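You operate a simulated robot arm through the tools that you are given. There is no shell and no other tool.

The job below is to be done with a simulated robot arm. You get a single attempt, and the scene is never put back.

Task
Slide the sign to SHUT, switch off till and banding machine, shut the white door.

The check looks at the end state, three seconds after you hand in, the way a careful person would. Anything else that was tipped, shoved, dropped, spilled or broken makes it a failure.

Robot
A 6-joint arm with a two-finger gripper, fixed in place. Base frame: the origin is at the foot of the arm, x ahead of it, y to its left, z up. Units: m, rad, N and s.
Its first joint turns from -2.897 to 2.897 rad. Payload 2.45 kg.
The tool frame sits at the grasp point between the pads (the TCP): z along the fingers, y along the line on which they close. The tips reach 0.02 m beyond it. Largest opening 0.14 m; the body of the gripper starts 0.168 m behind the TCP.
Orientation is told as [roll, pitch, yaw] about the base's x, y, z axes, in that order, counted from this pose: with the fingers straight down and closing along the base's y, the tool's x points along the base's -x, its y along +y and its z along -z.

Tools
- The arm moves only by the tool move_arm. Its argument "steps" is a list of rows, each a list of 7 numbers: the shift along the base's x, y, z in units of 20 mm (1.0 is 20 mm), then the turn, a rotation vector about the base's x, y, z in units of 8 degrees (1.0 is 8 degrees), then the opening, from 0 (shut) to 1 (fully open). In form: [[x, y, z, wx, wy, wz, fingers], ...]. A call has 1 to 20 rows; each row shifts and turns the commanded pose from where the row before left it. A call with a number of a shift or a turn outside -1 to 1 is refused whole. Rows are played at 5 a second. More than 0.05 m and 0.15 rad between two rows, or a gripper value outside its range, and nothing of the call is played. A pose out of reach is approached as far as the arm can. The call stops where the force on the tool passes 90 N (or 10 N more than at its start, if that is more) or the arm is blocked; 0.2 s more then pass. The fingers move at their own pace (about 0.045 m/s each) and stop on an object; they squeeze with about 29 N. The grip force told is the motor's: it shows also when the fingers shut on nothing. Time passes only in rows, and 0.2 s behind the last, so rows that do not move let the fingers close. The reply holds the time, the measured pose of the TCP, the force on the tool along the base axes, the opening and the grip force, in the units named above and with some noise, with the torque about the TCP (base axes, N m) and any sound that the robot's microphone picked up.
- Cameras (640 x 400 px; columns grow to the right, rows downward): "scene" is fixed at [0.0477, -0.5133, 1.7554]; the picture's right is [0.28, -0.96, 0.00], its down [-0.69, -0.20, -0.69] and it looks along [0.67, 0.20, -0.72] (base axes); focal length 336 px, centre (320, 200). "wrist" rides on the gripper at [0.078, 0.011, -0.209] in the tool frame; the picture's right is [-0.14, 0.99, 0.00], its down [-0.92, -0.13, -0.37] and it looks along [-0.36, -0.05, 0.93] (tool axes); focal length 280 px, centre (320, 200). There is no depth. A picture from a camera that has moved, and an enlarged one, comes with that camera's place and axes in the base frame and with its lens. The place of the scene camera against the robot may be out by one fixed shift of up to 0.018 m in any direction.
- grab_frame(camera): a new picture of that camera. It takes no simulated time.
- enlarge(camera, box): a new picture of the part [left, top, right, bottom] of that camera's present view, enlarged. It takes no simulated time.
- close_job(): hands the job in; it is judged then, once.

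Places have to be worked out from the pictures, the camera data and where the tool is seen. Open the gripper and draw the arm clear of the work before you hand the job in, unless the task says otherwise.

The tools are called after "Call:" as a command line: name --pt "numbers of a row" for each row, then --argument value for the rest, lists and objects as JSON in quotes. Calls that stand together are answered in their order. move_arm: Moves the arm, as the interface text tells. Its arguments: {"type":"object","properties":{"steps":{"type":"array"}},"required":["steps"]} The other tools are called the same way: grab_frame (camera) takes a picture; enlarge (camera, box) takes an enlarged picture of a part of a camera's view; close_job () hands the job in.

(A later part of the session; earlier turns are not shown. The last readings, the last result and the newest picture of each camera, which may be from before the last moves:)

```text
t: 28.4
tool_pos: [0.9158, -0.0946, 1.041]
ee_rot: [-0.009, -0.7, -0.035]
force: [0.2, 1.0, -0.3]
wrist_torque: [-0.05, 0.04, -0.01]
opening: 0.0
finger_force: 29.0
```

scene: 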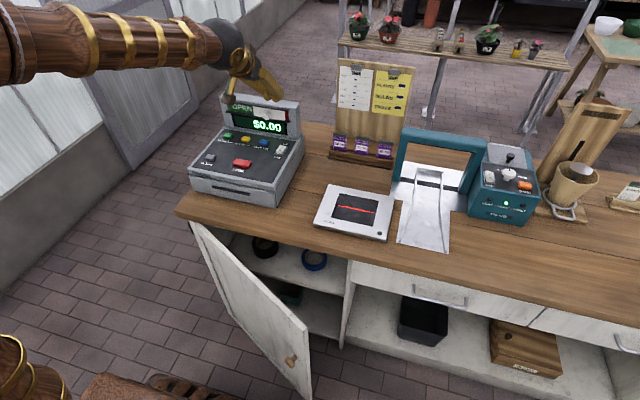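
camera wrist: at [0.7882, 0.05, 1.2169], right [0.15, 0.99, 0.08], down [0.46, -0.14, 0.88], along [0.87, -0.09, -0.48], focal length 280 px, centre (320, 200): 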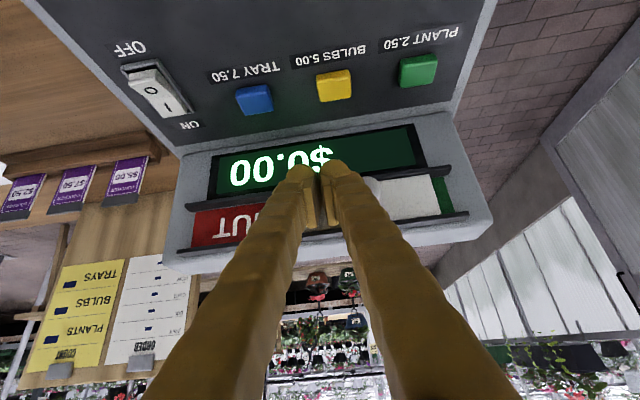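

Call:
move_arm --pt "0 0 -0.15 0 0 0 0" --pt "0 0 0 0 0 0 0"

Call:
enlarge --camera "scene" --box '[240, 110, 320, 180]'

Call:
enlarge --camera "wrist" --box '[220, 60, 420, 220]'

```text
t: 29.0
tool_pos: [0.9144, -0.0955, 1.0376]
ee_rot: [-0.01, -0.7, -0.037]
force: [-0.6, -0.3, -0.9]
wrist_torque: [0.01, 0.02, 0.01]
opening: 0.0001
finger_force: 29.2
```

```text
5.71 times, centred on (280, 145) of scene
camera zoom: at [0.0477, -0.5133, 1.7554], right [0.28, -0.96, 0.0], down [-0.69, -0.2, -0.69], along [0.67, 0.2, -0.72], focal length 1922 px, centre (549, 514)
```

zoom: 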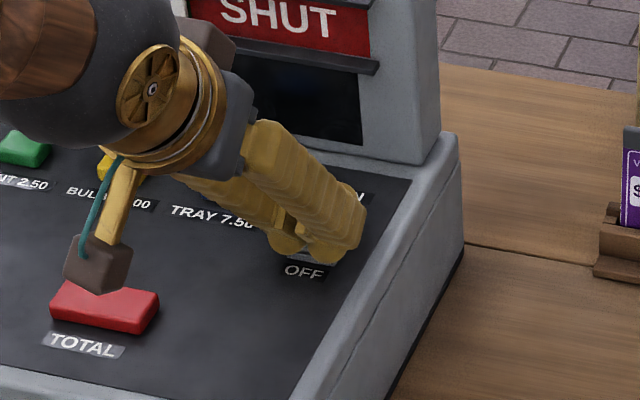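

```text
2.50 times, centred on (320, 140) of wrist
camera zoom: at [0.7217, -0.0739, 1.1468], right [0.15, 0.99, 0.08], down [0.46, -0.14, 0.88], along [0.88, -0.09, -0.48], focal length 701 px, centre (320, 350)
```

zoom: 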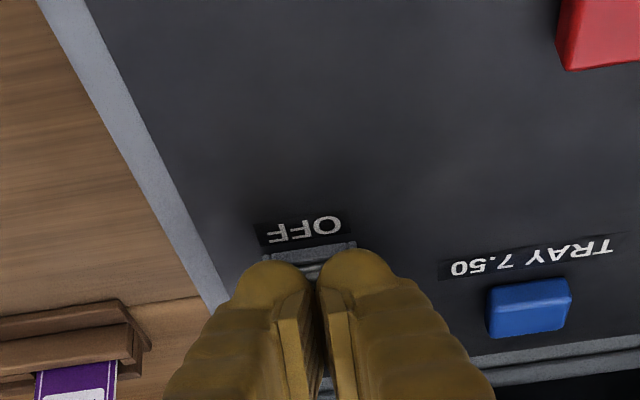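

The till's display went dark, so the rocker has tipped to OFF. I'll lift straight up and verify it stays off.

Call:
move_arm --pt "0 0 0.5 0 0 0 0" --pt "0 0 1 0 0 0 0" --pt "-0.2 0 1 0 0 0 0" --pt "-0.3 -0.2 1 0 0 0 0" --pt "-0.3 -0.3 1 0 0 0 0"

Call:
enlarge --camera "scene" --box '[180, 80, 320, 210]'

Call:
grab_frame --camera "wrist"

```text
t: 30.2
tool_pos: [0.8981, -0.1041, 1.1269]
ee_rot: [-0.008, -0.701, -0.037]
force: [0.9, 0.3, 0.8]
wrist_torque: [0.04, -0.02, 0.0]
opening: 0.0
finger_force: 29.1
```

```text
3.08 times, centred on (250, 145) of scene
camera zoom: at [0.0477, -0.5133, 1.7554], right [0.28, -0.96, 0.0], down [-0.69, -0.2, -0.69], along [0.67, 0.2, -0.72], focal length 1035 px, centre (535, 369)
```

zoom: 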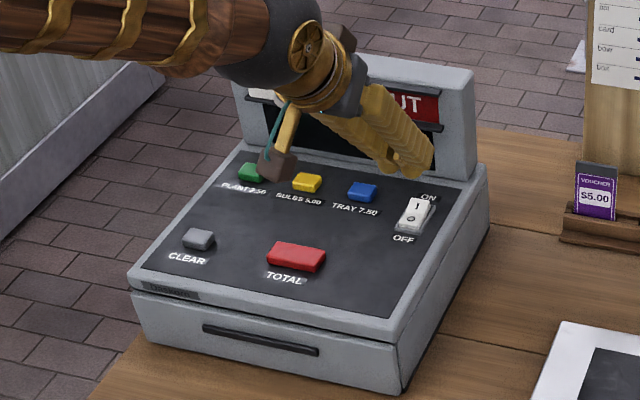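

```text
taken
camera wrist: at [0.7048, -0.0833, 1.2363], right [0.15, 0.99, 0.08], down [0.46, -0.14, 0.88], along [0.87, -0.09, -0.48], focal length 280 px, centre (320, 200)
```

wrist: 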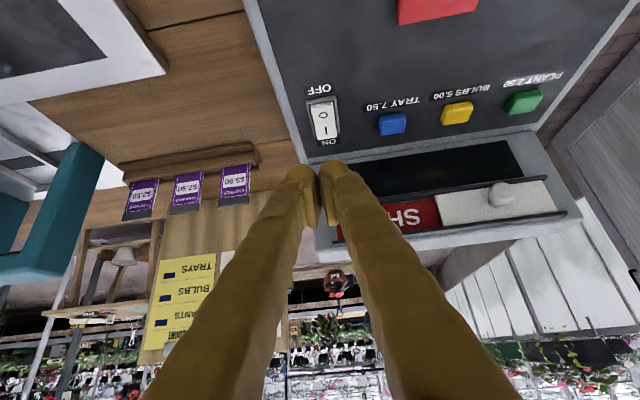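

Till off (display and scanner dark) and the sign on SHUT are both confirmed. Next is the banding machine: I'll raise the tool and swing toward azimuth -40°, turning the tool yaw along with it.

Call:
move_arm --pt "-0.4 -1 0.9 0 0 -0.2 0" --pt "-0.4 -1 0.9 0 0 -0.2 0" --pt "-0.4 -1 0.9 0 0 -0.2 0" --pt "-0.4 -1 0.9 0 0 -0.2 0" --pt "-0.4 -1 0.9 0 0 -0.2 0" --pt "-0.4 -1 0.9 0 0 -0.2 0" --pt "-0.4 -1 0.9 0 0 -0.2 0" --pt "-0.4 -1 0.9 0 0 -0.2 0" --pt "-0.4 -1 0.9 0 0 -0.2 0" --pt "-0.4 -1 0.9 0 0 -0.2 0" --pt "-0.4 -1 0.9 0 0 -0.2 0" --pt "-0.4 -1 0.9 0 0 -0.2 0"

Call:
move_arm --pt "-0.45 -1 0 0 0 -0.19 0" --pt "-0.45 -1 0 0 0 -0.19 0" --pt "-0.45 -1 0 0 0 -0.19 0" --pt "-0.45 -1 0 0 0 -0.19 0" --pt "-0.45 -1 0 0 0 -0.19 0" --pt "-0.45 -1 0 0 0 -0.19 0" --pt "-0.45 -1 0 0 0 -0.19 0" --pt "-0.45 -1 0 0 0 -0.19 0" --pt "-0.45 -1 0 0 0 -0.19 0" --pt "-0.45 -1 0 0 0 -0.19 0" --pt "-0.45 -1 0 0 0 -0.19 0" --pt "-0.45 -1 0 0 0 -0.19 0"

Call:
grab_frame --camera "wrist"

Call:
grab_frame --camera "scene"

```text
t: 32.8
tool_pos: [0.8025, -0.3437, 1.3429]
ee_rot: [-0.009, -0.7, -0.37]
force: [0.1, -0.5, 0.2]
wrist_torque: [-0.01, -0.01, -0.03]
opening: 0.0001
finger_force: 28.6
```

```text
t: 35.4
tool_pos: [0.6937, -0.5845, 1.3429]
ee_rot: [-0.008, -0.701, -0.692]
force: [-0.4, -0.8, 0.0]
wrist_torque: [-0.02, 0.02, -0.01]
opening: 0.0
finger_force: 29.2
```

```text
taken
camera wrist: at [0.5526, -0.449, 1.4524], right [0.72, 0.69, 0.08], down [0.28, -0.39, 0.88], along [0.64, -0.6, -0.48], focal length 280 px, centre (320, 200)
```

wrist: 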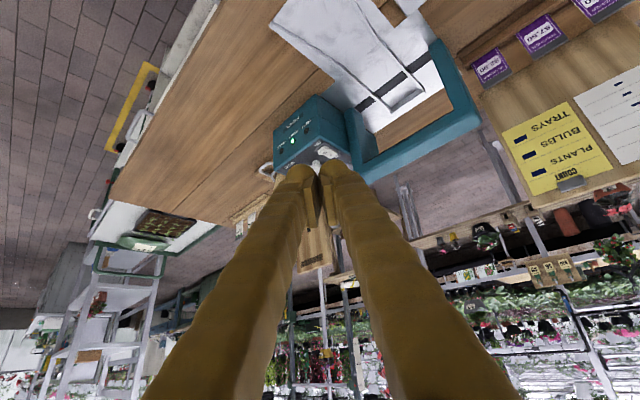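

```text
taken
```

scene: 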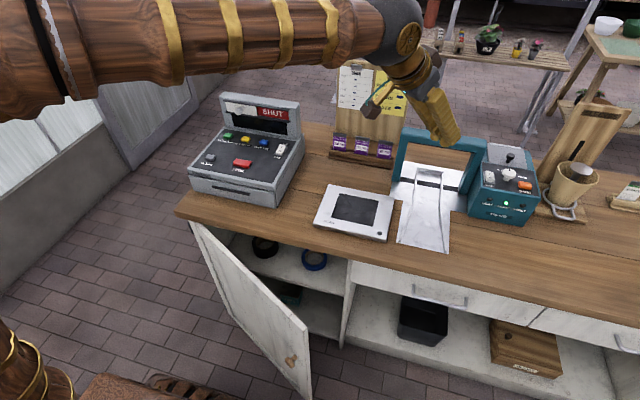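

The arm is now aimed at the banding machine, whose READY light is still green. I'll extend partway, offset to the right, so the camera can see the switch beside the fingers.

Call:
move_arm --pt "0.6 -0.95 -0.68 0 0 0 0" --pt "0.6 -0.95 -0.68 0 0 0 0" --pt "0.6 -0.95 -0.68 0 0 0 0" --pt "0.6 -0.95 -0.68 0 0 0 0" --pt "0.6 -0.95 -0.68 0 0 0 0" --pt "0.6 -0.95 -0.68 0 0 0 0" --pt "0.6 -0.95 -0.68 0 0 0 0" --pt "0.6 -0.95 -0.68 0 0 0 0" --pt "0.6 -0.95 -0.68 0 0 0 0"

Call:
grab_frame --camera "wrist"

Call:
enlarge --camera "wrist" --box '[270, 30, 510, 200]'

Call:
enlarge --camera "scene" --box '[380, 40, 600, 240]'

```text
t: 37.4
tool_pos: [0.8023, -0.7565, 1.2213]
ee_rot: [-0.007, -0.699, -0.69]
force: [-0.2, 0.2, 0.1]
wrist_torque: [-0.01, 0.01, 0.01]
opening: 0.0
finger_force: 28.6
```

```text
taken
camera wrist: at [0.6603, -0.6221, 1.331], right [0.72, 0.69, 0.08], down [0.28, -0.39, 0.88], along [0.64, -0.6, -0.48], focal length 280 px, centre (320, 200)
```

wrist: 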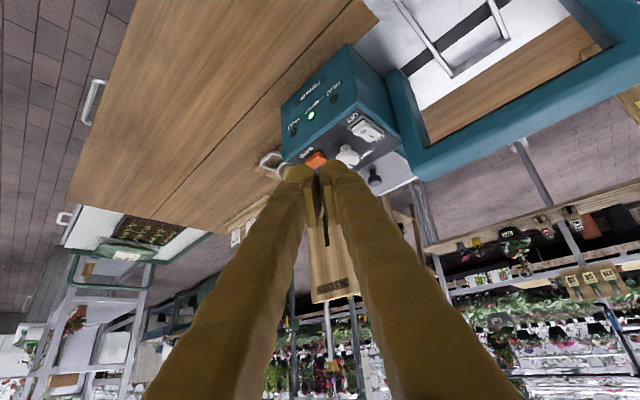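

```text
2.35 times, centred on (390, 115) of wrist
camera zoom: at [0.6603, -0.6221, 1.331], right [0.72, 0.69, 0.08], down [0.28, -0.39, 0.88], along [0.64, -0.6, -0.48], focal length 660 px, centre (155, 400)
```

zoom: 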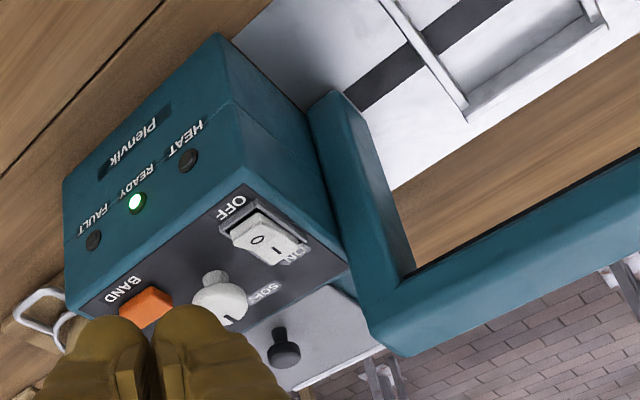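

```text
2.00 times, centred on (490, 140) of scene
camera zoom: at [0.0477, -0.5133, 1.7554], right [0.28, -0.96, 0.0], down [-0.69, -0.2, -0.69], along [0.67, 0.2, -0.72], focal length 672 px, centre (-20, 320)
```

zoom: 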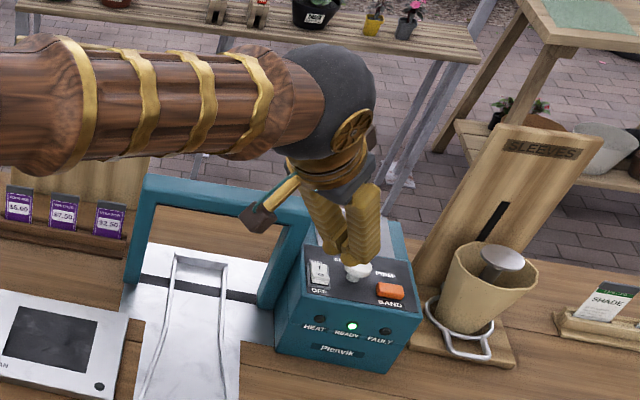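

Now the rocker's "O" glyph triangulates to (0.942, -0.787, 1.05) and its front edge to about x = 0.929, with the SOFT/FIRM knob at about (0.956, -0.832). I'll increase the tilt to 55° and move above the "O" end, staying a few centimetres high for now.

Call:
move_arm --pt "0.89 -0.16 -0.2 -0.17 -0.207 0 0" --pt "0.89 -0.16 -0.2 -0.17 -0.207 0 0" --pt "0.89 -0.16 -0.2 -0.17 -0.207 0 0" --pt "0.89 -0.16 -0.2 -0.17 -0.207 0 0" --pt "0.89 -0.16 -0.2 -0.17 -0.207 0 0" --pt "0.89 -0.16 -0.2 -0.17 -0.207 0 0" --pt "0.89 -0.16 -0.2 -0.17 -0.207 0 0" --pt "0 0 0 0 0 0 0"

Call:
enlarge --camera "wrist" --box '[220, 40, 460, 220]'

Call:
enlarge --camera "scene" --box '[380, 40, 600, 240]'

```text
t: 39.2
tool_pos: [0.9288, -0.7794, 1.1942]
ee_rot: [-0.006, -0.963, -0.691]
force: [-0.6, 0.0, 0.1]
wrist_torque: [0.0, -0.01, 0.03]
opening: 0.0001
finger_force: 29.1
```

```text
2.22 times, centred on (340, 130) of wrist
camera zoom: at [0.7694, -0.6308, 1.2489], right [0.7, 0.71, 0.11], down [0.09, -0.24, 0.97], along [0.71, -0.66, -0.23], focal length 623 px, centre (276, 356)
```

zoom: 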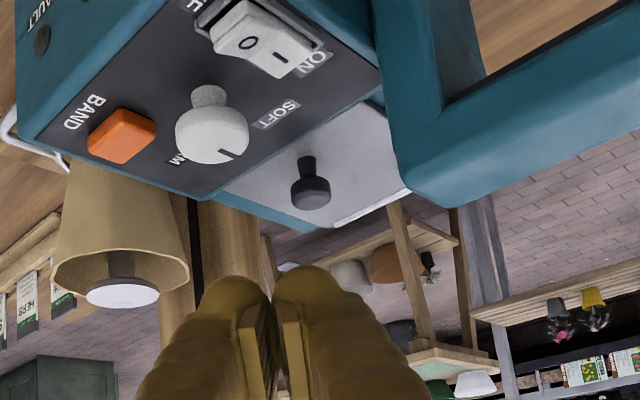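

```text
2.00 times, centred on (490, 140) of scene
camera zoom: at [0.0477, -0.5133, 1.7554], right [0.28, -0.96, 0.0], down [-0.69, -0.2, -0.69], along [0.67, 0.2, -0.72], focal length 672 px, centre (-20, 320)
```

zoom: 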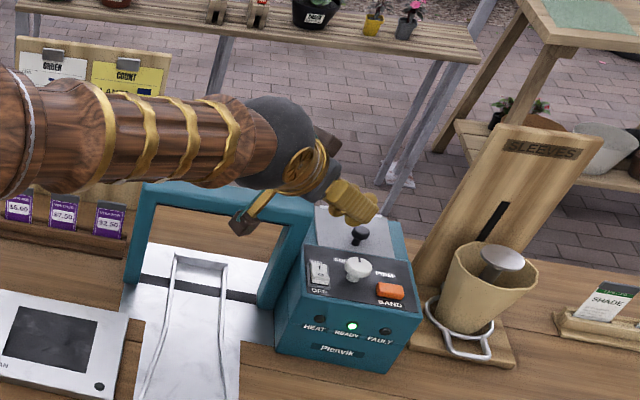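

The pose was reached cleanly and the switch position agrees with my estimate; the READY light is on. I'll descend to just above the "O" end and check clearance to the knob.

Call:
move_arm --pt "0.1 0 -1 0 0 0 0" --pt "0 0 -1 0 0 0 0" --pt "0 0 -1 0 0 0 0" --pt "0 0 -1 0 0 0 0" --pt "0 0 -1 0 0 0 0" --pt "0 0 -0.3 0 0 0 0" --pt "0 0 0 0 0 0 0"

Call:
enlarge --camera "wrist" --box '[220, 60, 440, 220]'

Call:
enlarge --camera "scene" --box '[450, 120, 560, 230]'

```text
t: 40.8
tool_pos: [0.9301, -0.778, 1.0872]
ee_rot: [-0.008, -0.961, -0.692]
force: [-0.3, -0.5, -0.8]
wrist_torque: [0.01, -0.01, -0.02]
opening: 0.0003
finger_force: 28.6
```

```text
2.50 times, centred on (330, 140) of wrist
camera zoom: at [0.7715, -0.6301, 1.143], right [0.7, 0.71, 0.11], down [0.09, -0.24, 0.97], along [0.71, -0.66, -0.23], focal length 701 px, centre (295, 350)
```

zoom: 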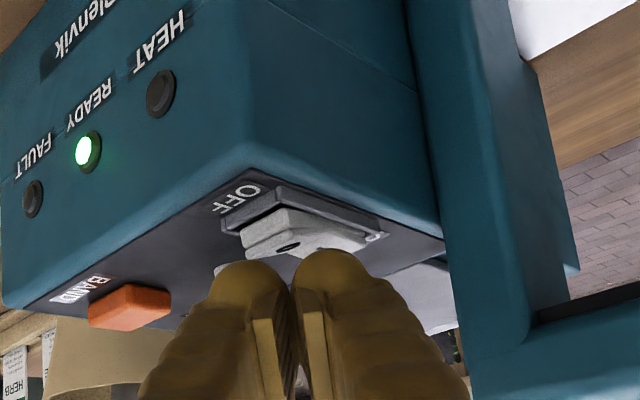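

```text
3.64 times, centred on (505, 175) of scene
camera zoom: at [0.0477, -0.5133, 1.7554], right [0.28, -0.96, 0.0], down [-0.69, -0.2, -0.69], along [0.67, 0.2, -0.72], focal length 1223 px, centre (-353, 291)
```

zoom: 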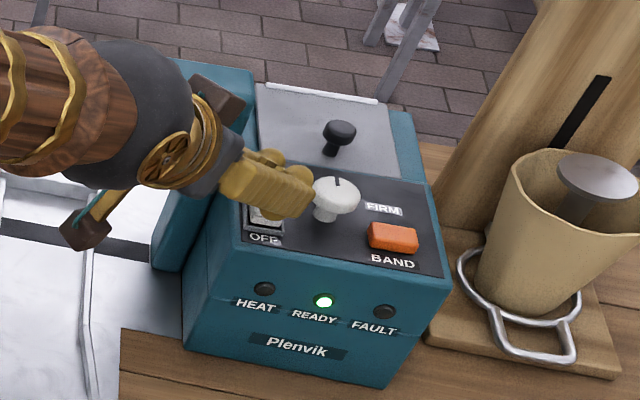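

The tip sits just above the "O" end with about 1.5 cm clearance to the knob behind. I'll press down in 3 mm steps.

Call:
move_arm --pt "0 0 -0.2 0 0 0 0" --pt "0 0 -0.15 0 0 0 0" --pt "0 0 -0.15 0 0 0 0"

Call:
move_arm --pt "0 0 -0.15 0 0 0 0" --pt "0 0 0 0 0 0 0"

Call:
enlarge --camera "scene" --box '[450, 120, 560, 230]'

Call:
enlarge --camera "wrist" --box '[220, 60, 440, 220]'

```text
t: 41.6
tool_pos: [0.9286, -0.7778, 1.0774]
ee_rot: [-0.009, -0.962, -0.692]
force: [0.4, -1.0, 0.4]
wrist_torque: [-0.02, 0.04, -0.02]
opening: 0.0
finger_force: 28.8
```

```text
t: 42.2
tool_pos: [0.9282, -0.7777, 1.0754]
ee_rot: [-0.006, -0.961, -0.691]
force: [-0.8, 0.6, -0.1]
wrist_torque: [0.01, 0.0, 0.02]
opening: 0.0
finger_force: 29.1
```

```text
3.64 times, centred on (505, 175) of scene
camera zoom: at [0.0477, -0.5133, 1.7554], right [0.28, -0.96, 0.0], down [-0.69, -0.2, -0.69], along [0.67, 0.2, -0.72], focal length 1223 px, centre (-353, 291)
```

zoom: 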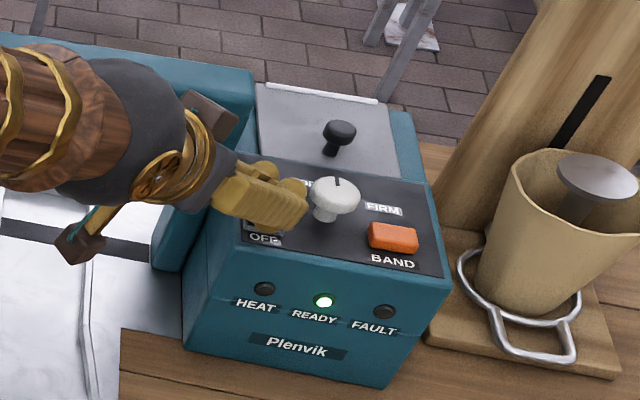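

```text
2.50 times, centred on (330, 140) of wrist
camera zoom: at [0.7708, -0.6296, 1.1297], right [0.7, 0.71, 0.11], down [0.09, -0.24, 0.97], along [0.71, -0.66, -0.23], focal length 701 px, centre (295, 350)
```

zoom: 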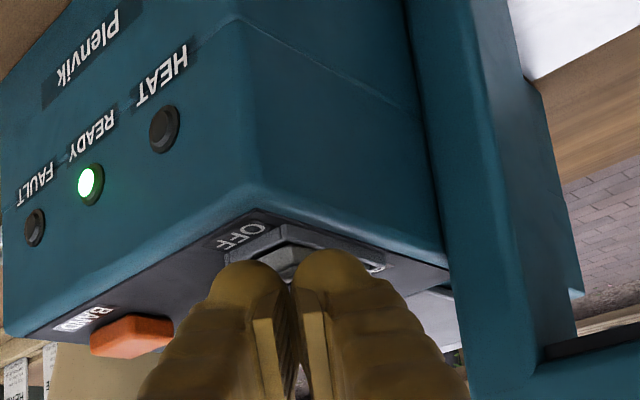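

READY is still lit, so it hasn't toggled yet. I'll press further, one 3 mm step at a time.

Call:
move_arm --pt "0 0 -0.15 0 0 0 0" --pt "0 0 0 0 0 0 0"

Call:
move_arm --pt "0 0 -0.15 0 0 0 0" --pt "0 0 0 0 0 0 0"

Call:
enlarge --camera "scene" --box '[450, 120, 560, 230]'

Call:
enlarge --camera "wrist" --box '[220, 60, 440, 220]'

```text
t: 42.8
tool_pos: [0.9309, -0.7778, 1.0711]
ee_rot: [-0.007, -0.961, -0.689]
force: [0.2, -0.5, -0.2]
wrist_torque: [-0.03, 0.0, -0.01]
opening: 0.0
finger_force: 28.9
```

```text
t: 43.4
tool_pos: [0.9294, -0.7767, 1.0685]
ee_rot: [-0.007, -0.962, -0.691]
force: [-0.1, 3.5, 2.7]
wrist_torque: [0.07, -0.07, 0.01]
opening: 0.0001
finger_force: 28.9
```

```text
3.64 times, centred on (505, 175) of scene
camera zoom: at [0.0477, -0.5133, 1.7554], right [0.28, -0.96, 0.0], down [-0.69, -0.2, -0.69], along [0.67, 0.2, -0.72], focal length 1223 px, centre (-353, 291)
```

zoom: 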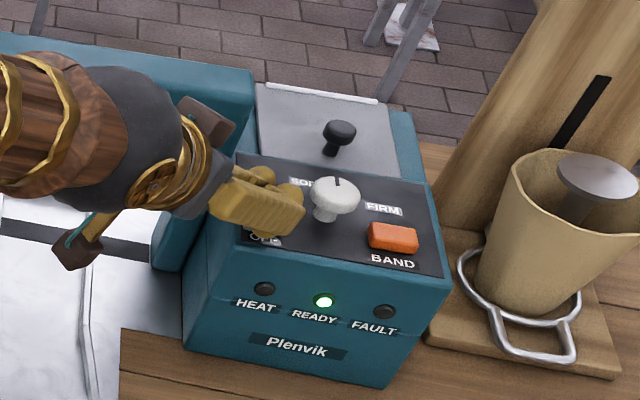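

```text
2.50 times, centred on (330, 140) of wrist
camera zoom: at [0.7713, -0.6295, 1.1233], right [0.7, 0.71, 0.11], down [0.09, -0.24, 0.97], along [0.71, -0.66, -0.23], focal length 701 px, centre (295, 350)
```

zoom: 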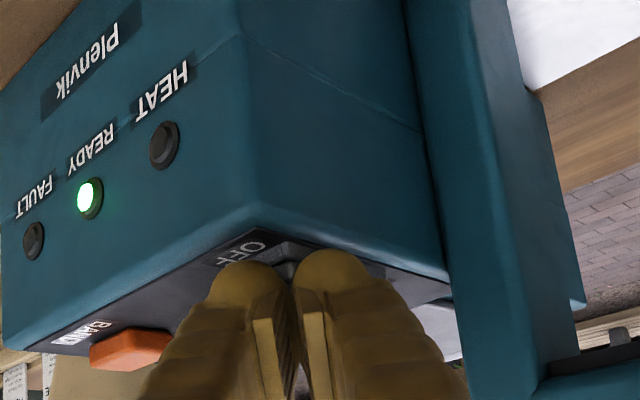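

Contact is building (about 4 N at the fingertip), and READY is still lit. I'll continue with 2 mm steps and check each time.

Call:
move_arm --pt "0 0 -0.1 0 0 0 0" --pt "0 0 0 0 0 0 0"

Call:
enlarge --camera "scene" --box '[450, 120, 560, 230]'

```text
t: 44.0
tool_pos: [0.9288, -0.778, 1.0669]
ee_rot: [-0.007, -0.962, -0.691]
force: [0.4, 9.3, 7.1]
wrist_torque: [0.15, -0.21, -0.05]
opening: 0.0
finger_force: 29.1
```

```text
3.64 times, centred on (505, 175) of scene
camera zoom: at [0.0477, -0.5133, 1.7554], right [0.28, -0.96, 0.0], down [-0.69, -0.2, -0.69], along [0.67, 0.2, -0.72], focal length 1223 px, centre (-353, 291)
```

zoom: 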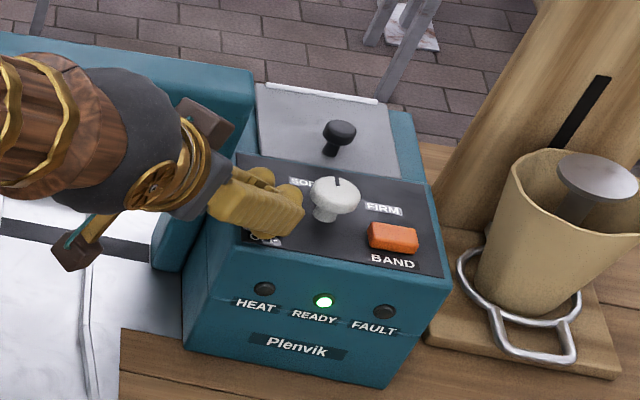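

Force is rising stiffly (about 12 N) without toggling, so the oblique fingertip edge is probably catching the bezel. I'll lift off and look at the rocker before trying another contact.

Call:
move_arm --pt "0 0 0.5 0 0 0 0" --pt "0 0 1 0 0 0 0" --pt "-0.3 0.25 1 0 0 0 0" --pt "-0.5 0.4 0.5 0 0 0 0" --pt "-0.5 0.4 0 0 0 0 0"

Call:
enlarge --camera "wrist" --box '[220, 20, 440, 200]'

Call:
enlarge --camera "scene" --box '[460, 130, 550, 220]'

```text
t: 45.2
tool_pos: [0.902, -0.7562, 1.1257]
ee_rot: [-0.007, -0.963, -0.692]
force: [0.6, 0.9, -1.1]
wrist_torque: [-0.01, 0.0, 0.02]
opening: 0.0
finger_force: 29.0
```

```text
2.22 times, centred on (330, 110) of wrist
camera zoom: at [0.7442, -0.6087, 1.1808], right [0.7, 0.71, 0.11], down [0.09, -0.24, 0.97], along [0.71, -0.66, -0.23], focal length 623 px, centre (298, 400)
```

zoom: 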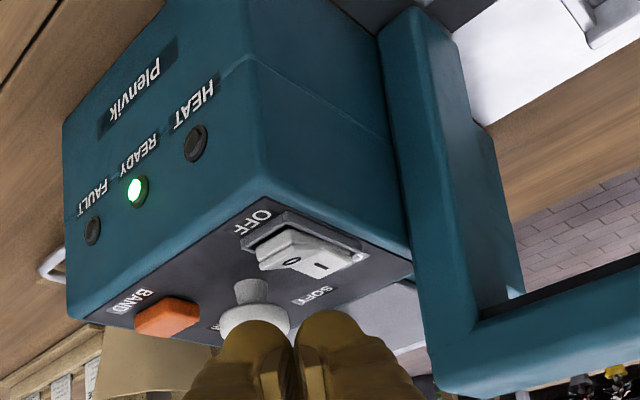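

```text
4.44 times, centred on (505, 175) of scene
camera zoom: at [0.0477, -0.5133, 1.7554], right [0.28, -0.96, 0.0], down [-0.69, -0.2, -0.69], along [0.67, 0.2, -0.72], focal length 1494 px, centre (-502, 311)
```

zoom: 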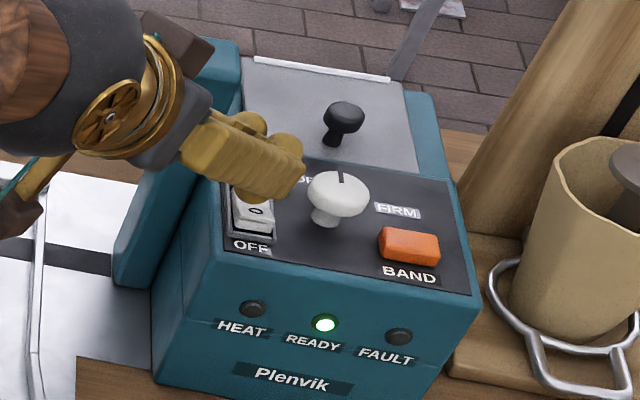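

The rocker is still ON, and nothing else has moved. The tip must have landed slightly in front of the "O" end, wedged between bezel and rocker. I'll turn the tool to a yaw of about -0.35 rad so its edge is closer to parallel with the rocker, and land 5 mm further in.

Call:
move_arm --pt "0 0 0.3 0 0 0.61 0" --pt "0 0 0.3 0 0 0.61 0" --pt "0 0 0.3 0 0 0.61 0" --pt "0 0 0.3 0 0 0.61 0" --pt "0.79 -0.67 0 0 0 0 0" --pt "0.79 -0.67 0 0 0 0 0" --pt "0 0 0 0 0 0 0"

Call:
enlarge --camera "wrist" --box '[200, 20, 440, 200]'

Call:
enlarge --camera "scene" --box '[400, 80, 560, 230]'

```text
t: 46.8
tool_pos: [0.9357, -0.7839, 1.1488]
ee_rot: [-0.004, -0.962, -0.35]
force: [-0.2, 0.5, -0.2]
wrist_torque: [-0.04, -0.02, 0.01]
opening: 0.0001
finger_force: 28.9
```

```text
2.22 times, centred on (320, 110) of wrist
camera zoom: at [0.7376, -0.6984, 1.2044], right [0.42, 0.9, 0.11], down [0.17, -0.19, 0.97], along [0.89, -0.39, -0.23], focal length 623 px, centre (320, 400)
```

zoom: 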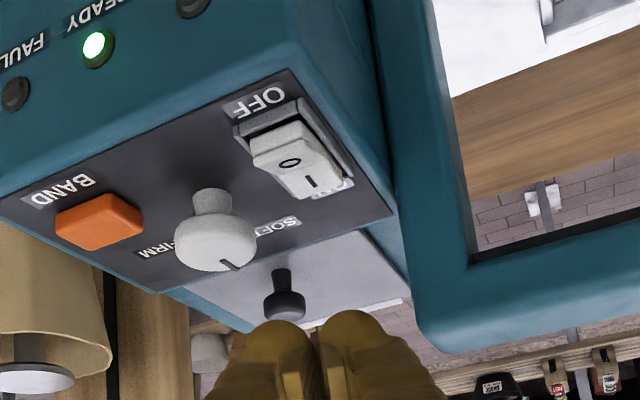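

```text
2.67 times, centred on (480, 155) of scene
camera zoom: at [0.0477, -0.5133, 1.7554], right [0.28, -0.96, 0.0], down [-0.69, -0.2, -0.69], along [0.67, 0.2, -0.72], focal length 897 px, centre (-107, 320)
```

zoom: 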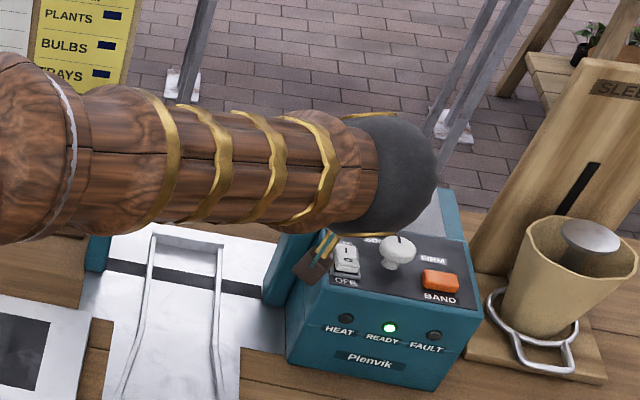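

The pose was reached, and the rocker is clearly visible. I'll zoom in more on the rocker to fix its edges precisely.

Call:
enlarge --camera "wrist" --box '[270, 40, 360, 120]'

```text
5.00 times, centred on (315, 80) of wrist
camera zoom: at [0.7376, -0.6984, 1.2044], right [0.42, 0.9, 0.11], down [0.17, -0.19, 0.97], along [0.89, -0.39, -0.23], focal length 1402 px, centre (345, 800)
```

zoom: 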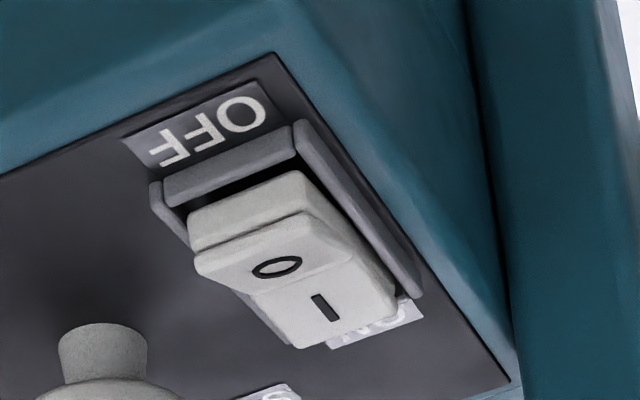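

Now the bezel and rocker are clear: the "O" edge is at about x = 0.929–0.931 and y from -0.797 to -0.776. I'll shift 2 mm back and descend to just above it.

Call:
move_arm --pt "-0.1 -0.05 -0.8 0 0 0 0" --pt "0 0 -0.8 0 0 0 0" --pt "0 0 -0.8 0 0 0 0" --pt "0 0 -0.7 0 0 0 0" --pt "0 0 0 0 0 0 0"

Call:
enlarge --camera "wrist" --box '[250, 90, 390, 190]'

```text
t: 48.0
tool_pos: [0.9324, -0.7859, 1.0889]
ee_rot: [-0.007, -0.962, -0.352]
force: [-0.1, -0.4, -0.9]
wrist_torque: [0.0, 0.0, 0.0]
opening: 0.0002
finger_force: 28.8
```

```text
4.00 times, centred on (320, 140) of wrist
camera zoom: at [0.734, -0.6989, 1.1436], right [0.42, 0.9, 0.11], down [0.17, -0.19, 0.97], along [0.89, -0.39, -0.23], focal length 1122 px, centre (320, 440)
```

zoom: 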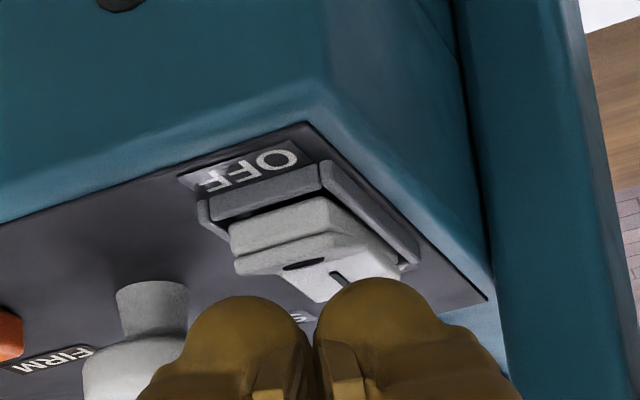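

The tip is centred over the rocker's "O" half, and the knob is clear on the left. I'll press down in small steps.

Call:
move_arm --pt "0 0 -0.2 0 0 0 0" --pt "0 0 -0.2 0 0 0 0" --pt "0 0 0 0 0 0 0"

Call:
move_arm --pt "0 0 -0.15 0 0 0 0" --pt "0 0 0 0 0 0 0"

Call:
enlarge --camera "wrist" --box '[250, 90, 390, 190]'

Call:
grab_frame --camera "wrist"

```text
t: 48.8
tool_pos: [0.9323, -0.7849, 1.0801]
ee_rot: [-0.009, -0.961, -0.349]
force: [0.3, -0.4, -0.1]
wrist_torque: [-0.03, 0.04, -0.03]
opening: 0.0
finger_force: 28.8
```

```text
t: 49.4
tool_pos: [0.9331, -0.7846, 1.0774]
ee_rot: [-0.006, -0.962, -0.35]
force: [-0.9, -0.8, -0.6]
wrist_torque: [0.02, -0.01, 0.04]
opening: 0.0
finger_force: 29.8
```

```text
4.00 times, centred on (320, 140) of wrist
camera zoom: at [0.734, -0.6983, 1.1319], right [0.42, 0.9, 0.11], down [0.17, -0.19, 0.97], along [0.89, -0.39, -0.23], focal length 1122 px, centre (320, 440)
```

zoom: 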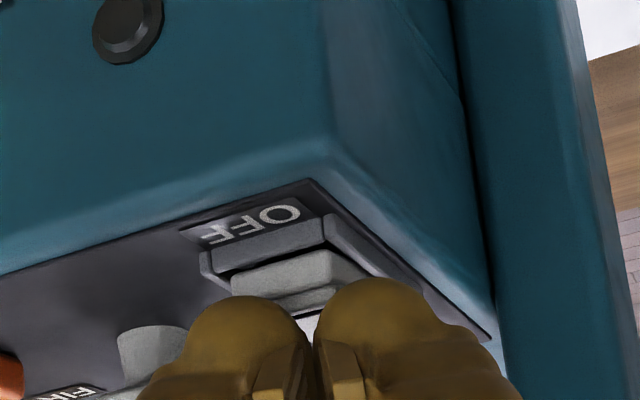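

```text
taken
camera wrist: at [0.734, -0.6983, 1.1319], right [0.42, 0.9, 0.11], down [0.17, -0.19, 0.97], along [0.89, -0.39, -0.23], focal length 280 px, centre (320, 200)
```

wrist: 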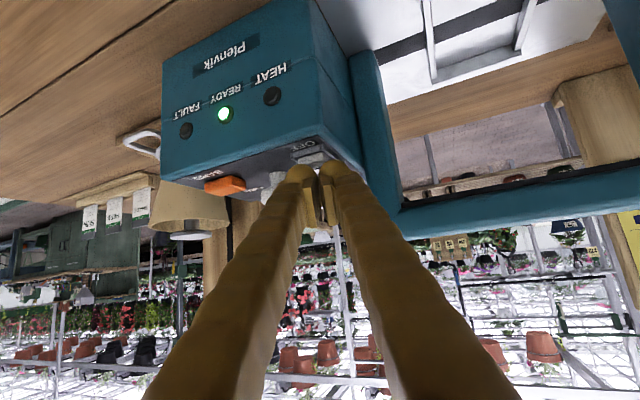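

No contact yet at z = 1.077. I'll continue downward one small step at a time.

Call:
move_arm --pt "0 0 -0.15 0 0 0 0" --pt "0 0 0 0 0 0 0"

Call:
move_arm --pt "0 0 -0.15 0 0 0 0" --pt "0 0 0 0 0 0 0"

Call:
enlarge --camera "wrist" --box '[180, 80, 390, 210]'

```text
t: 50.0
tool_pos: [0.9322, -0.7849, 1.0742]
ee_rot: [-0.008, -0.962, -0.348]
force: [-1.3, 0.6, 0.0]
wrist_torque: [-0.01, 0.02, 0.01]
opening: 0.0
finger_force: 28.8
```

```text
t: 50.6
tool_pos: [0.931, -0.784, 1.0703]
ee_rot: [-0.007, -0.963, -0.352]
force: [-0.1, -0.6, 0.4]
wrist_torque: [-0.01, 0.0, 0.0]
opening: 0.0001
finger_force: 28.8
```

```text
3.05 times, centred on (285, 145) of wrist
camera zoom: at [0.7342, -0.6983, 1.126], right [0.42, 0.9, 0.11], down [0.17, -0.19, 0.97], along [0.89, -0.39, -0.23], focal length 854 px, centre (427, 368)
```

zoom: 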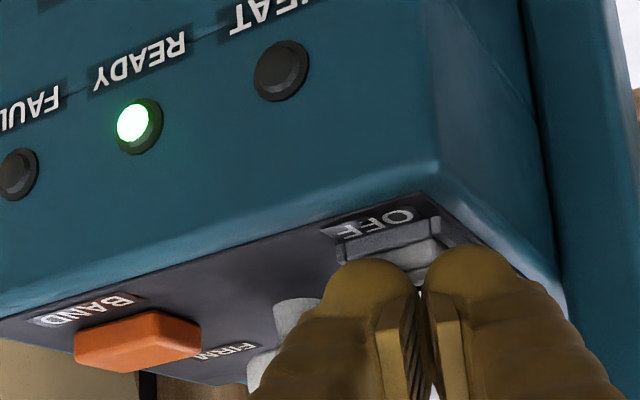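

Still no contact force at 1.070 and READY is lit. I'll continue with 2 mm steps.

Call:
move_arm --pt "0 0 -0.1 0 0 0 0" --pt "0 0 0 0 0 0 0"

Call:
move_arm --pt "0 0 -0.1 0 0 0 0" --pt "0 0 0 0 0 0 0"

Call:
enlarge --camera "wrist" --box '[180, 80, 390, 210]'

```text
t: 51.2
tool_pos: [0.9319, -0.7857, 1.0671]
ee_rot: [-0.007, -0.961, -0.352]
force: [-0.5, 0.0, -0.4]
wrist_torque: [0.05, 0.01, 0.01]
opening: 0.0
finger_force: 28.9
```

```text
t: 51.8
tool_pos: [0.9326, -0.787, 1.0681]
ee_rot: [-0.006, -0.963, -0.353]
force: [0.0, 0.0, 0.8]
wrist_torque: [0.01, 0.0, -0.02]
opening: 0.0002
finger_force: 29.5
```

```text
3.05 times, centred on (285, 145) of wrist
camera zoom: at [0.734, -0.6989, 1.1223], right [0.42, 0.9, 0.11], down [0.17, -0.19, 0.97], along [0.89, -0.39, -0.23], focal length 854 px, centre (427, 368)
```

zoom: 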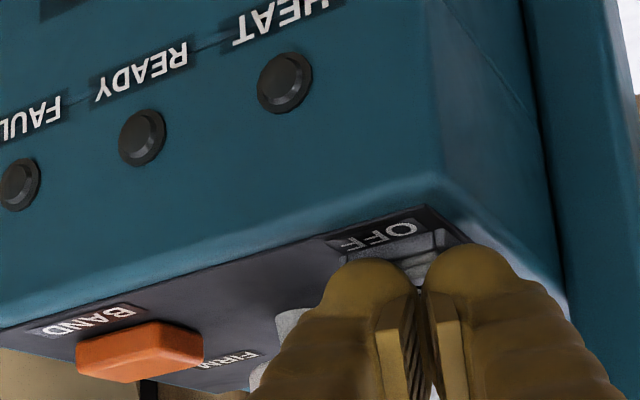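

The READY light went out, so the banding machine is off. I'll lift straight up and back, then verify.

Call:
move_arm --pt "0 0 0.5 0 0 0 0" --pt "0 0 1 0 0 0 0" --pt "0 0 1 0 0 0 0" --pt "-0.5 0.2 1 0 0 0 0" --pt "-0.9 0.4 1 0 0 0 0" --pt "-0.9 0.4 1 0 0 0 0" --pt "-0.9 0.4 1 0 0 0 0" --pt "-0.9 0.4 1 0 0 0 0"

Call:
grab_frame --camera "wrist"

Call:
enlarge --camera "scene" --box '[380, 60, 600, 240]'

```text
t: 53.6
tool_pos: [0.8482, -0.7498, 1.2142]
ee_rot: [-0.007, -0.961, -0.352]
force: [-0.1, 0.1, -0.9]
wrist_torque: [0.0, -0.07, 0.01]
opening: 0.0
finger_force: 28.7
```

```text
taken
camera wrist: at [0.6507, -0.6626, 1.2707], right [0.42, 0.9, 0.11], down [0.17, -0.19, 0.97], along [0.89, -0.39, -0.23], focal length 280 px, centre (320, 200)
```

wrist: 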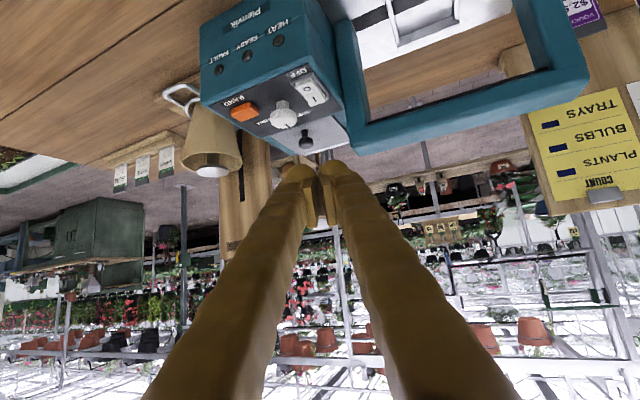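

```text
2.22 times, centred on (490, 150) of scene
camera zoom: at [0.0477, -0.5133, 1.7554], right [0.28, -0.96, 0.0], down [-0.69, -0.2, -0.69], along [0.67, 0.2, -0.72], focal length 747 px, centre (-58, 311)
```

zoom: 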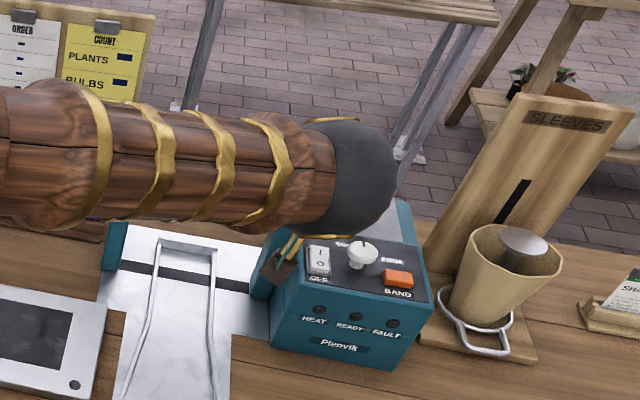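

The banding machine is off and stays off. Now the door: I'll retract, bring the tool back to vertical with yaw 0, and move over the area in front of the door.

Call:
move_arm --pt "-0.954 0.77 0.33 0.296 0.807 0 0" --pt "-0.954 0.77 0.33 0.296 0.807 0 0" --pt "-0.954 0.77 0.33 0.296 0.807 0 0" --pt "-0.954 0.77 0.33 0.296 0.807 0 0" --pt "-0.954 0.77 0.33 0.296 0.807 0 0" --pt "-0.954 0.77 0.33 0.296 0.807 0 0" --pt "-0.954 0.77 0.33 0.296 0.807 0 0" --pt "-0.954 0.77 0.33 0.296 0.807 0 0" --pt "-0.954 0.77 0.33 0 0 0.5 0" --pt "-0.954 0.77 0.33 0 0 0.5 0" --pt "-0.954 0.77 0.33 0 0 0.5 0" --pt "-0.954 0.77 0.33 0 0 0.5 0" --pt "-0.954 0.77 0.33 0 0 0.5 0"

Call:
grab_frame --camera "wrist"

Call:
grab_frame --camera "scene"

```text
t: 56.4
tool_pos: [0.6031, -0.5499, 1.3021]
ee_rot: [-0.006, 0.0, -0.002]
force: [-0.3, 1.0, -1.1]
wrist_torque: [0.01, 0.04, 0.01]
opening: 0.0
finger_force: 29.1
```

```text
taken
camera wrist: at [0.5256, -0.5362, 1.5123], right [0.14, 0.99, 0.0], down [0.92, -0.13, 0.37], along [0.37, -0.06, -0.93], focal length 280 px, centre (320, 200)
```

wrist: 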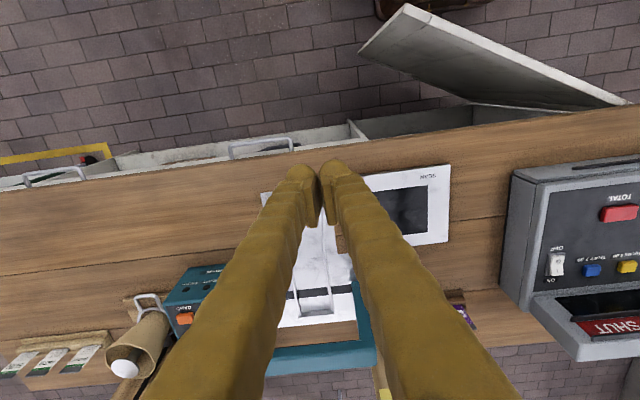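

```text
taken
```

scene: 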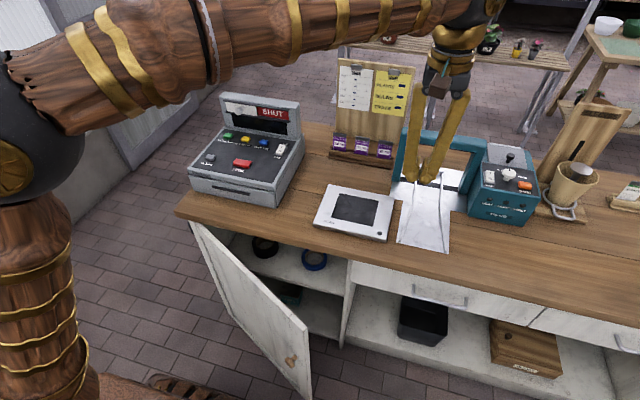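

All positions match plan, and till, sign and machine look right. I'll enlarge the door in both views to refine where its top edge and the counter edge are.

Call:
enlarge --camera "wrist" --box '[340, 0, 640, 150]'

Call:
enlarge --camera "scene" --box '[170, 190, 380, 400]'

Call:
enlarge --camera "scene" --box '[330, 230, 640, 400]'

```text
2.13 times, centred on (490, 75) of wrist
camera zoom: at [0.5256, -0.5362, 1.5123], right [0.14, 0.99, 0.0], down [0.92, -0.13, 0.37], along [0.37, -0.06, -0.93], focal length 598 px, centre (-43, 467)
```

zoom: 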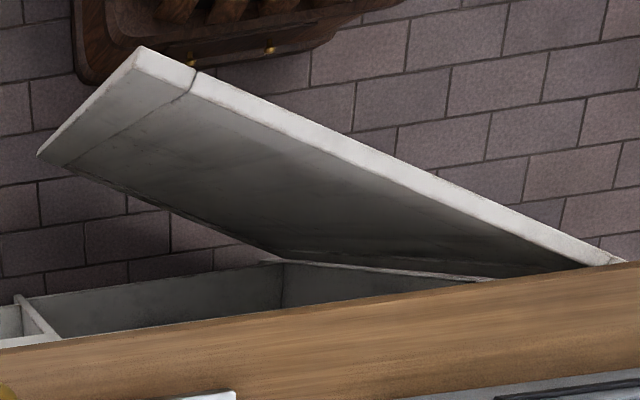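

```text
1.90 times, centred on (275, 295) of scene
camera zoom: at [0.0477, -0.5133, 1.7554], right [0.28, -0.96, 0.0], down [-0.69, -0.2, -0.69], along [0.67, 0.2, -0.72], focal length 640 px, centre (406, 19)
```

zoom: 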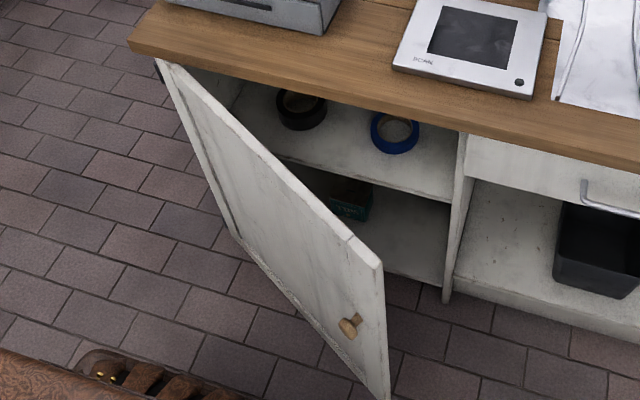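

```text
2.06 times, centred on (485, 315) of scene
camera zoom: at [0.0477, -0.5133, 1.7554], right [0.28, -0.96, 0.0], down [-0.69, -0.2, -0.69], along [0.67, 0.2, -0.72], focal length 694 px, centre (-21, -37)
```

zoom: 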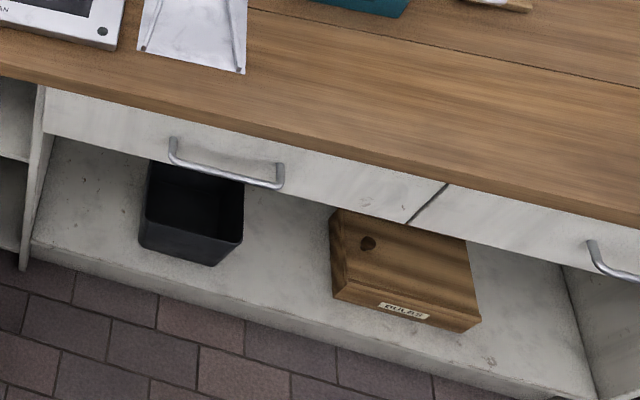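

The door's outer top edge runs from about (0.397, -0.354) to (0.646, 0.117) at z ≈ 0.88. Near y = -0.03 its outer face is at x ≈ 0.568. I'll move the vertical, closed gripper to (0.515, -0.03), on the robot side of the door, staying high.

Call:
move_arm --pt "-0.17 1 -0.2 0 0 0 0" --pt "-0.17 1 -0.2 0 0 0 0" --pt "-0.17 1 -0.2 0 0 0 0" --pt "-0.17 1 -0.2 0 0 0 0" --pt "-0.17 1 -0.2 0 0 0 0" --pt "-0.17 1 -0.2 0 0 0 0" --pt "-0.17 1 -0.2 0 0 0 0" --pt "-0.17 1 -0.2 0 0 0 0" --pt "-0.17 1 -0.2 0 0 0 0" --pt "-0.17 1 -0.2 0 0 0 0" --pt "-0.17 1 -0.2 0 0 0 0" --pt "-0.17 1 -0.2 0 0 0 0" --pt "-0.17 1 -0.2 0 0 0 0" --pt "-0.17 1 -0.2 0 0 0 0" --pt "-0.17 1 -0.2 0 0 0 0" --pt "-0.17 1 -0.2 0 0 0 0" --pt "-0.17 1 -0.2 0 0 0 0" --pt "-0.17 1 -0.2 0 0 0 0" --pt "-0.17 1 -0.2 0 0 0 0" --pt "-0.17 1 -0.2 0 0 0 0"

Call:
move_arm --pt "-0.17 1 0 0 0 0 0" --pt "-0.17 1 0 0 0 0 0" --pt "-0.17 1 0 0 0 0 0" --pt "-0.17 1 0 0 0 0 0" --pt "-0.17 1 0 0 0 0 0" --pt "-0.17 1 0 0 0 0 0"

Call:
grab_frame --camera "wrist"

Call:
grab_frame --camera "scene"

```text
t: 60.6
tool_pos: [0.5378, -0.1498, 1.2163]
ee_rot: [-0.003, 0.012, -0.002]
force: [0.7, -0.1, 0.4]
wrist_torque: [0.0, 0.06, 0.01]
opening: 0.0004
finger_force: 28.7
```

```text
t: 62.0
tool_pos: [0.5138, -0.0298, 1.223]
ee_rot: [-0.006, -0.002, -0.004]
force: [-0.4, -0.8, 0.2]
wrist_torque: [0.05, -0.03, 0.0]
opening: 0.0
finger_force: 28.8
```

```text
taken
camera wrist: at [0.436, -0.0164, 1.4308], right [0.14, 0.99, 0.0], down [0.92, -0.13, 0.37], along [0.37, -0.06, -0.93], focal length 280 px, centre (320, 200)
```

wrist: 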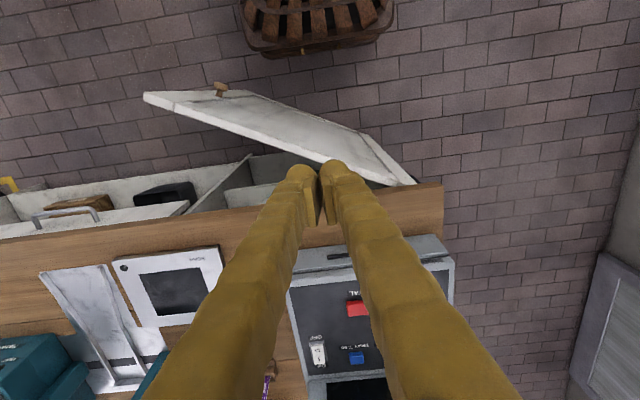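

```text
taken
```

scene: 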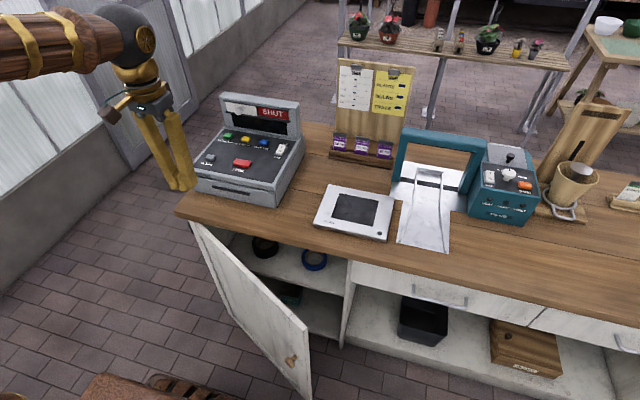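

The tip will come down on the robot side of the door with about 3 cm clearance. I'll descend in two parts, watching for reach warnings.

Call:
move_arm --pt "0 0 -1 0 0 0 0" --pt "0 0 -1 0 0 0 0" --pt "0 0 -1 0 0 0 0" --pt "0 0 -1 0 0 0 0" --pt "0 0 -1 0 0 0 0" --pt "0 0 -1 0 0 0 0" --pt "0 0 -1 0 0 0 0" --pt "0 0 -1 0 0 0 0" --pt "0 0 -1 0 0 0 0" --pt "0 0 -1 0 0 0 0"

Call:
grab_frame --camera "wrist"

Call:
grab_frame --camera "scene"

```text
t: 64.2
tool_pos: [0.5133, -0.028, 1.0236]
ee_rot: [-0.005, -0.001, -0.001]
force: [-0.6, -0.2, -0.1]
wrist_torque: [0.0, 0.03, 0.02]
opening: 0.0
finger_force: 29.4
```

```text
taken
camera wrist: at [0.4353, -0.0142, 1.2326], right [0.14, 0.99, 0.0], down [0.92, -0.13, 0.37], along [0.37, -0.06, -0.93], focal length 280 px, centre (320, 200)
```

wrist: 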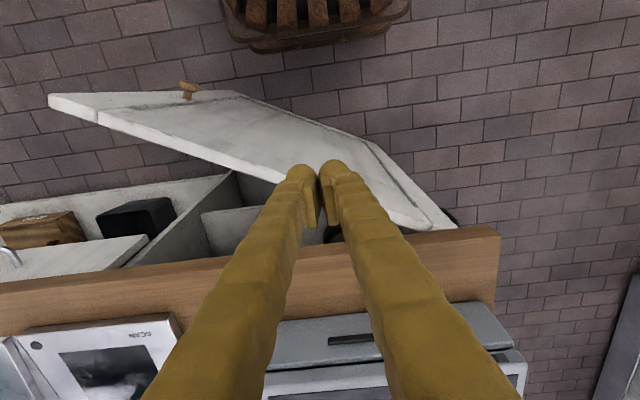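

```text
taken
```

scene: 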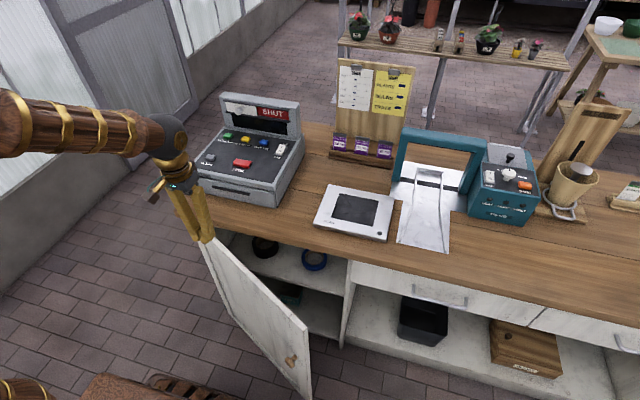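

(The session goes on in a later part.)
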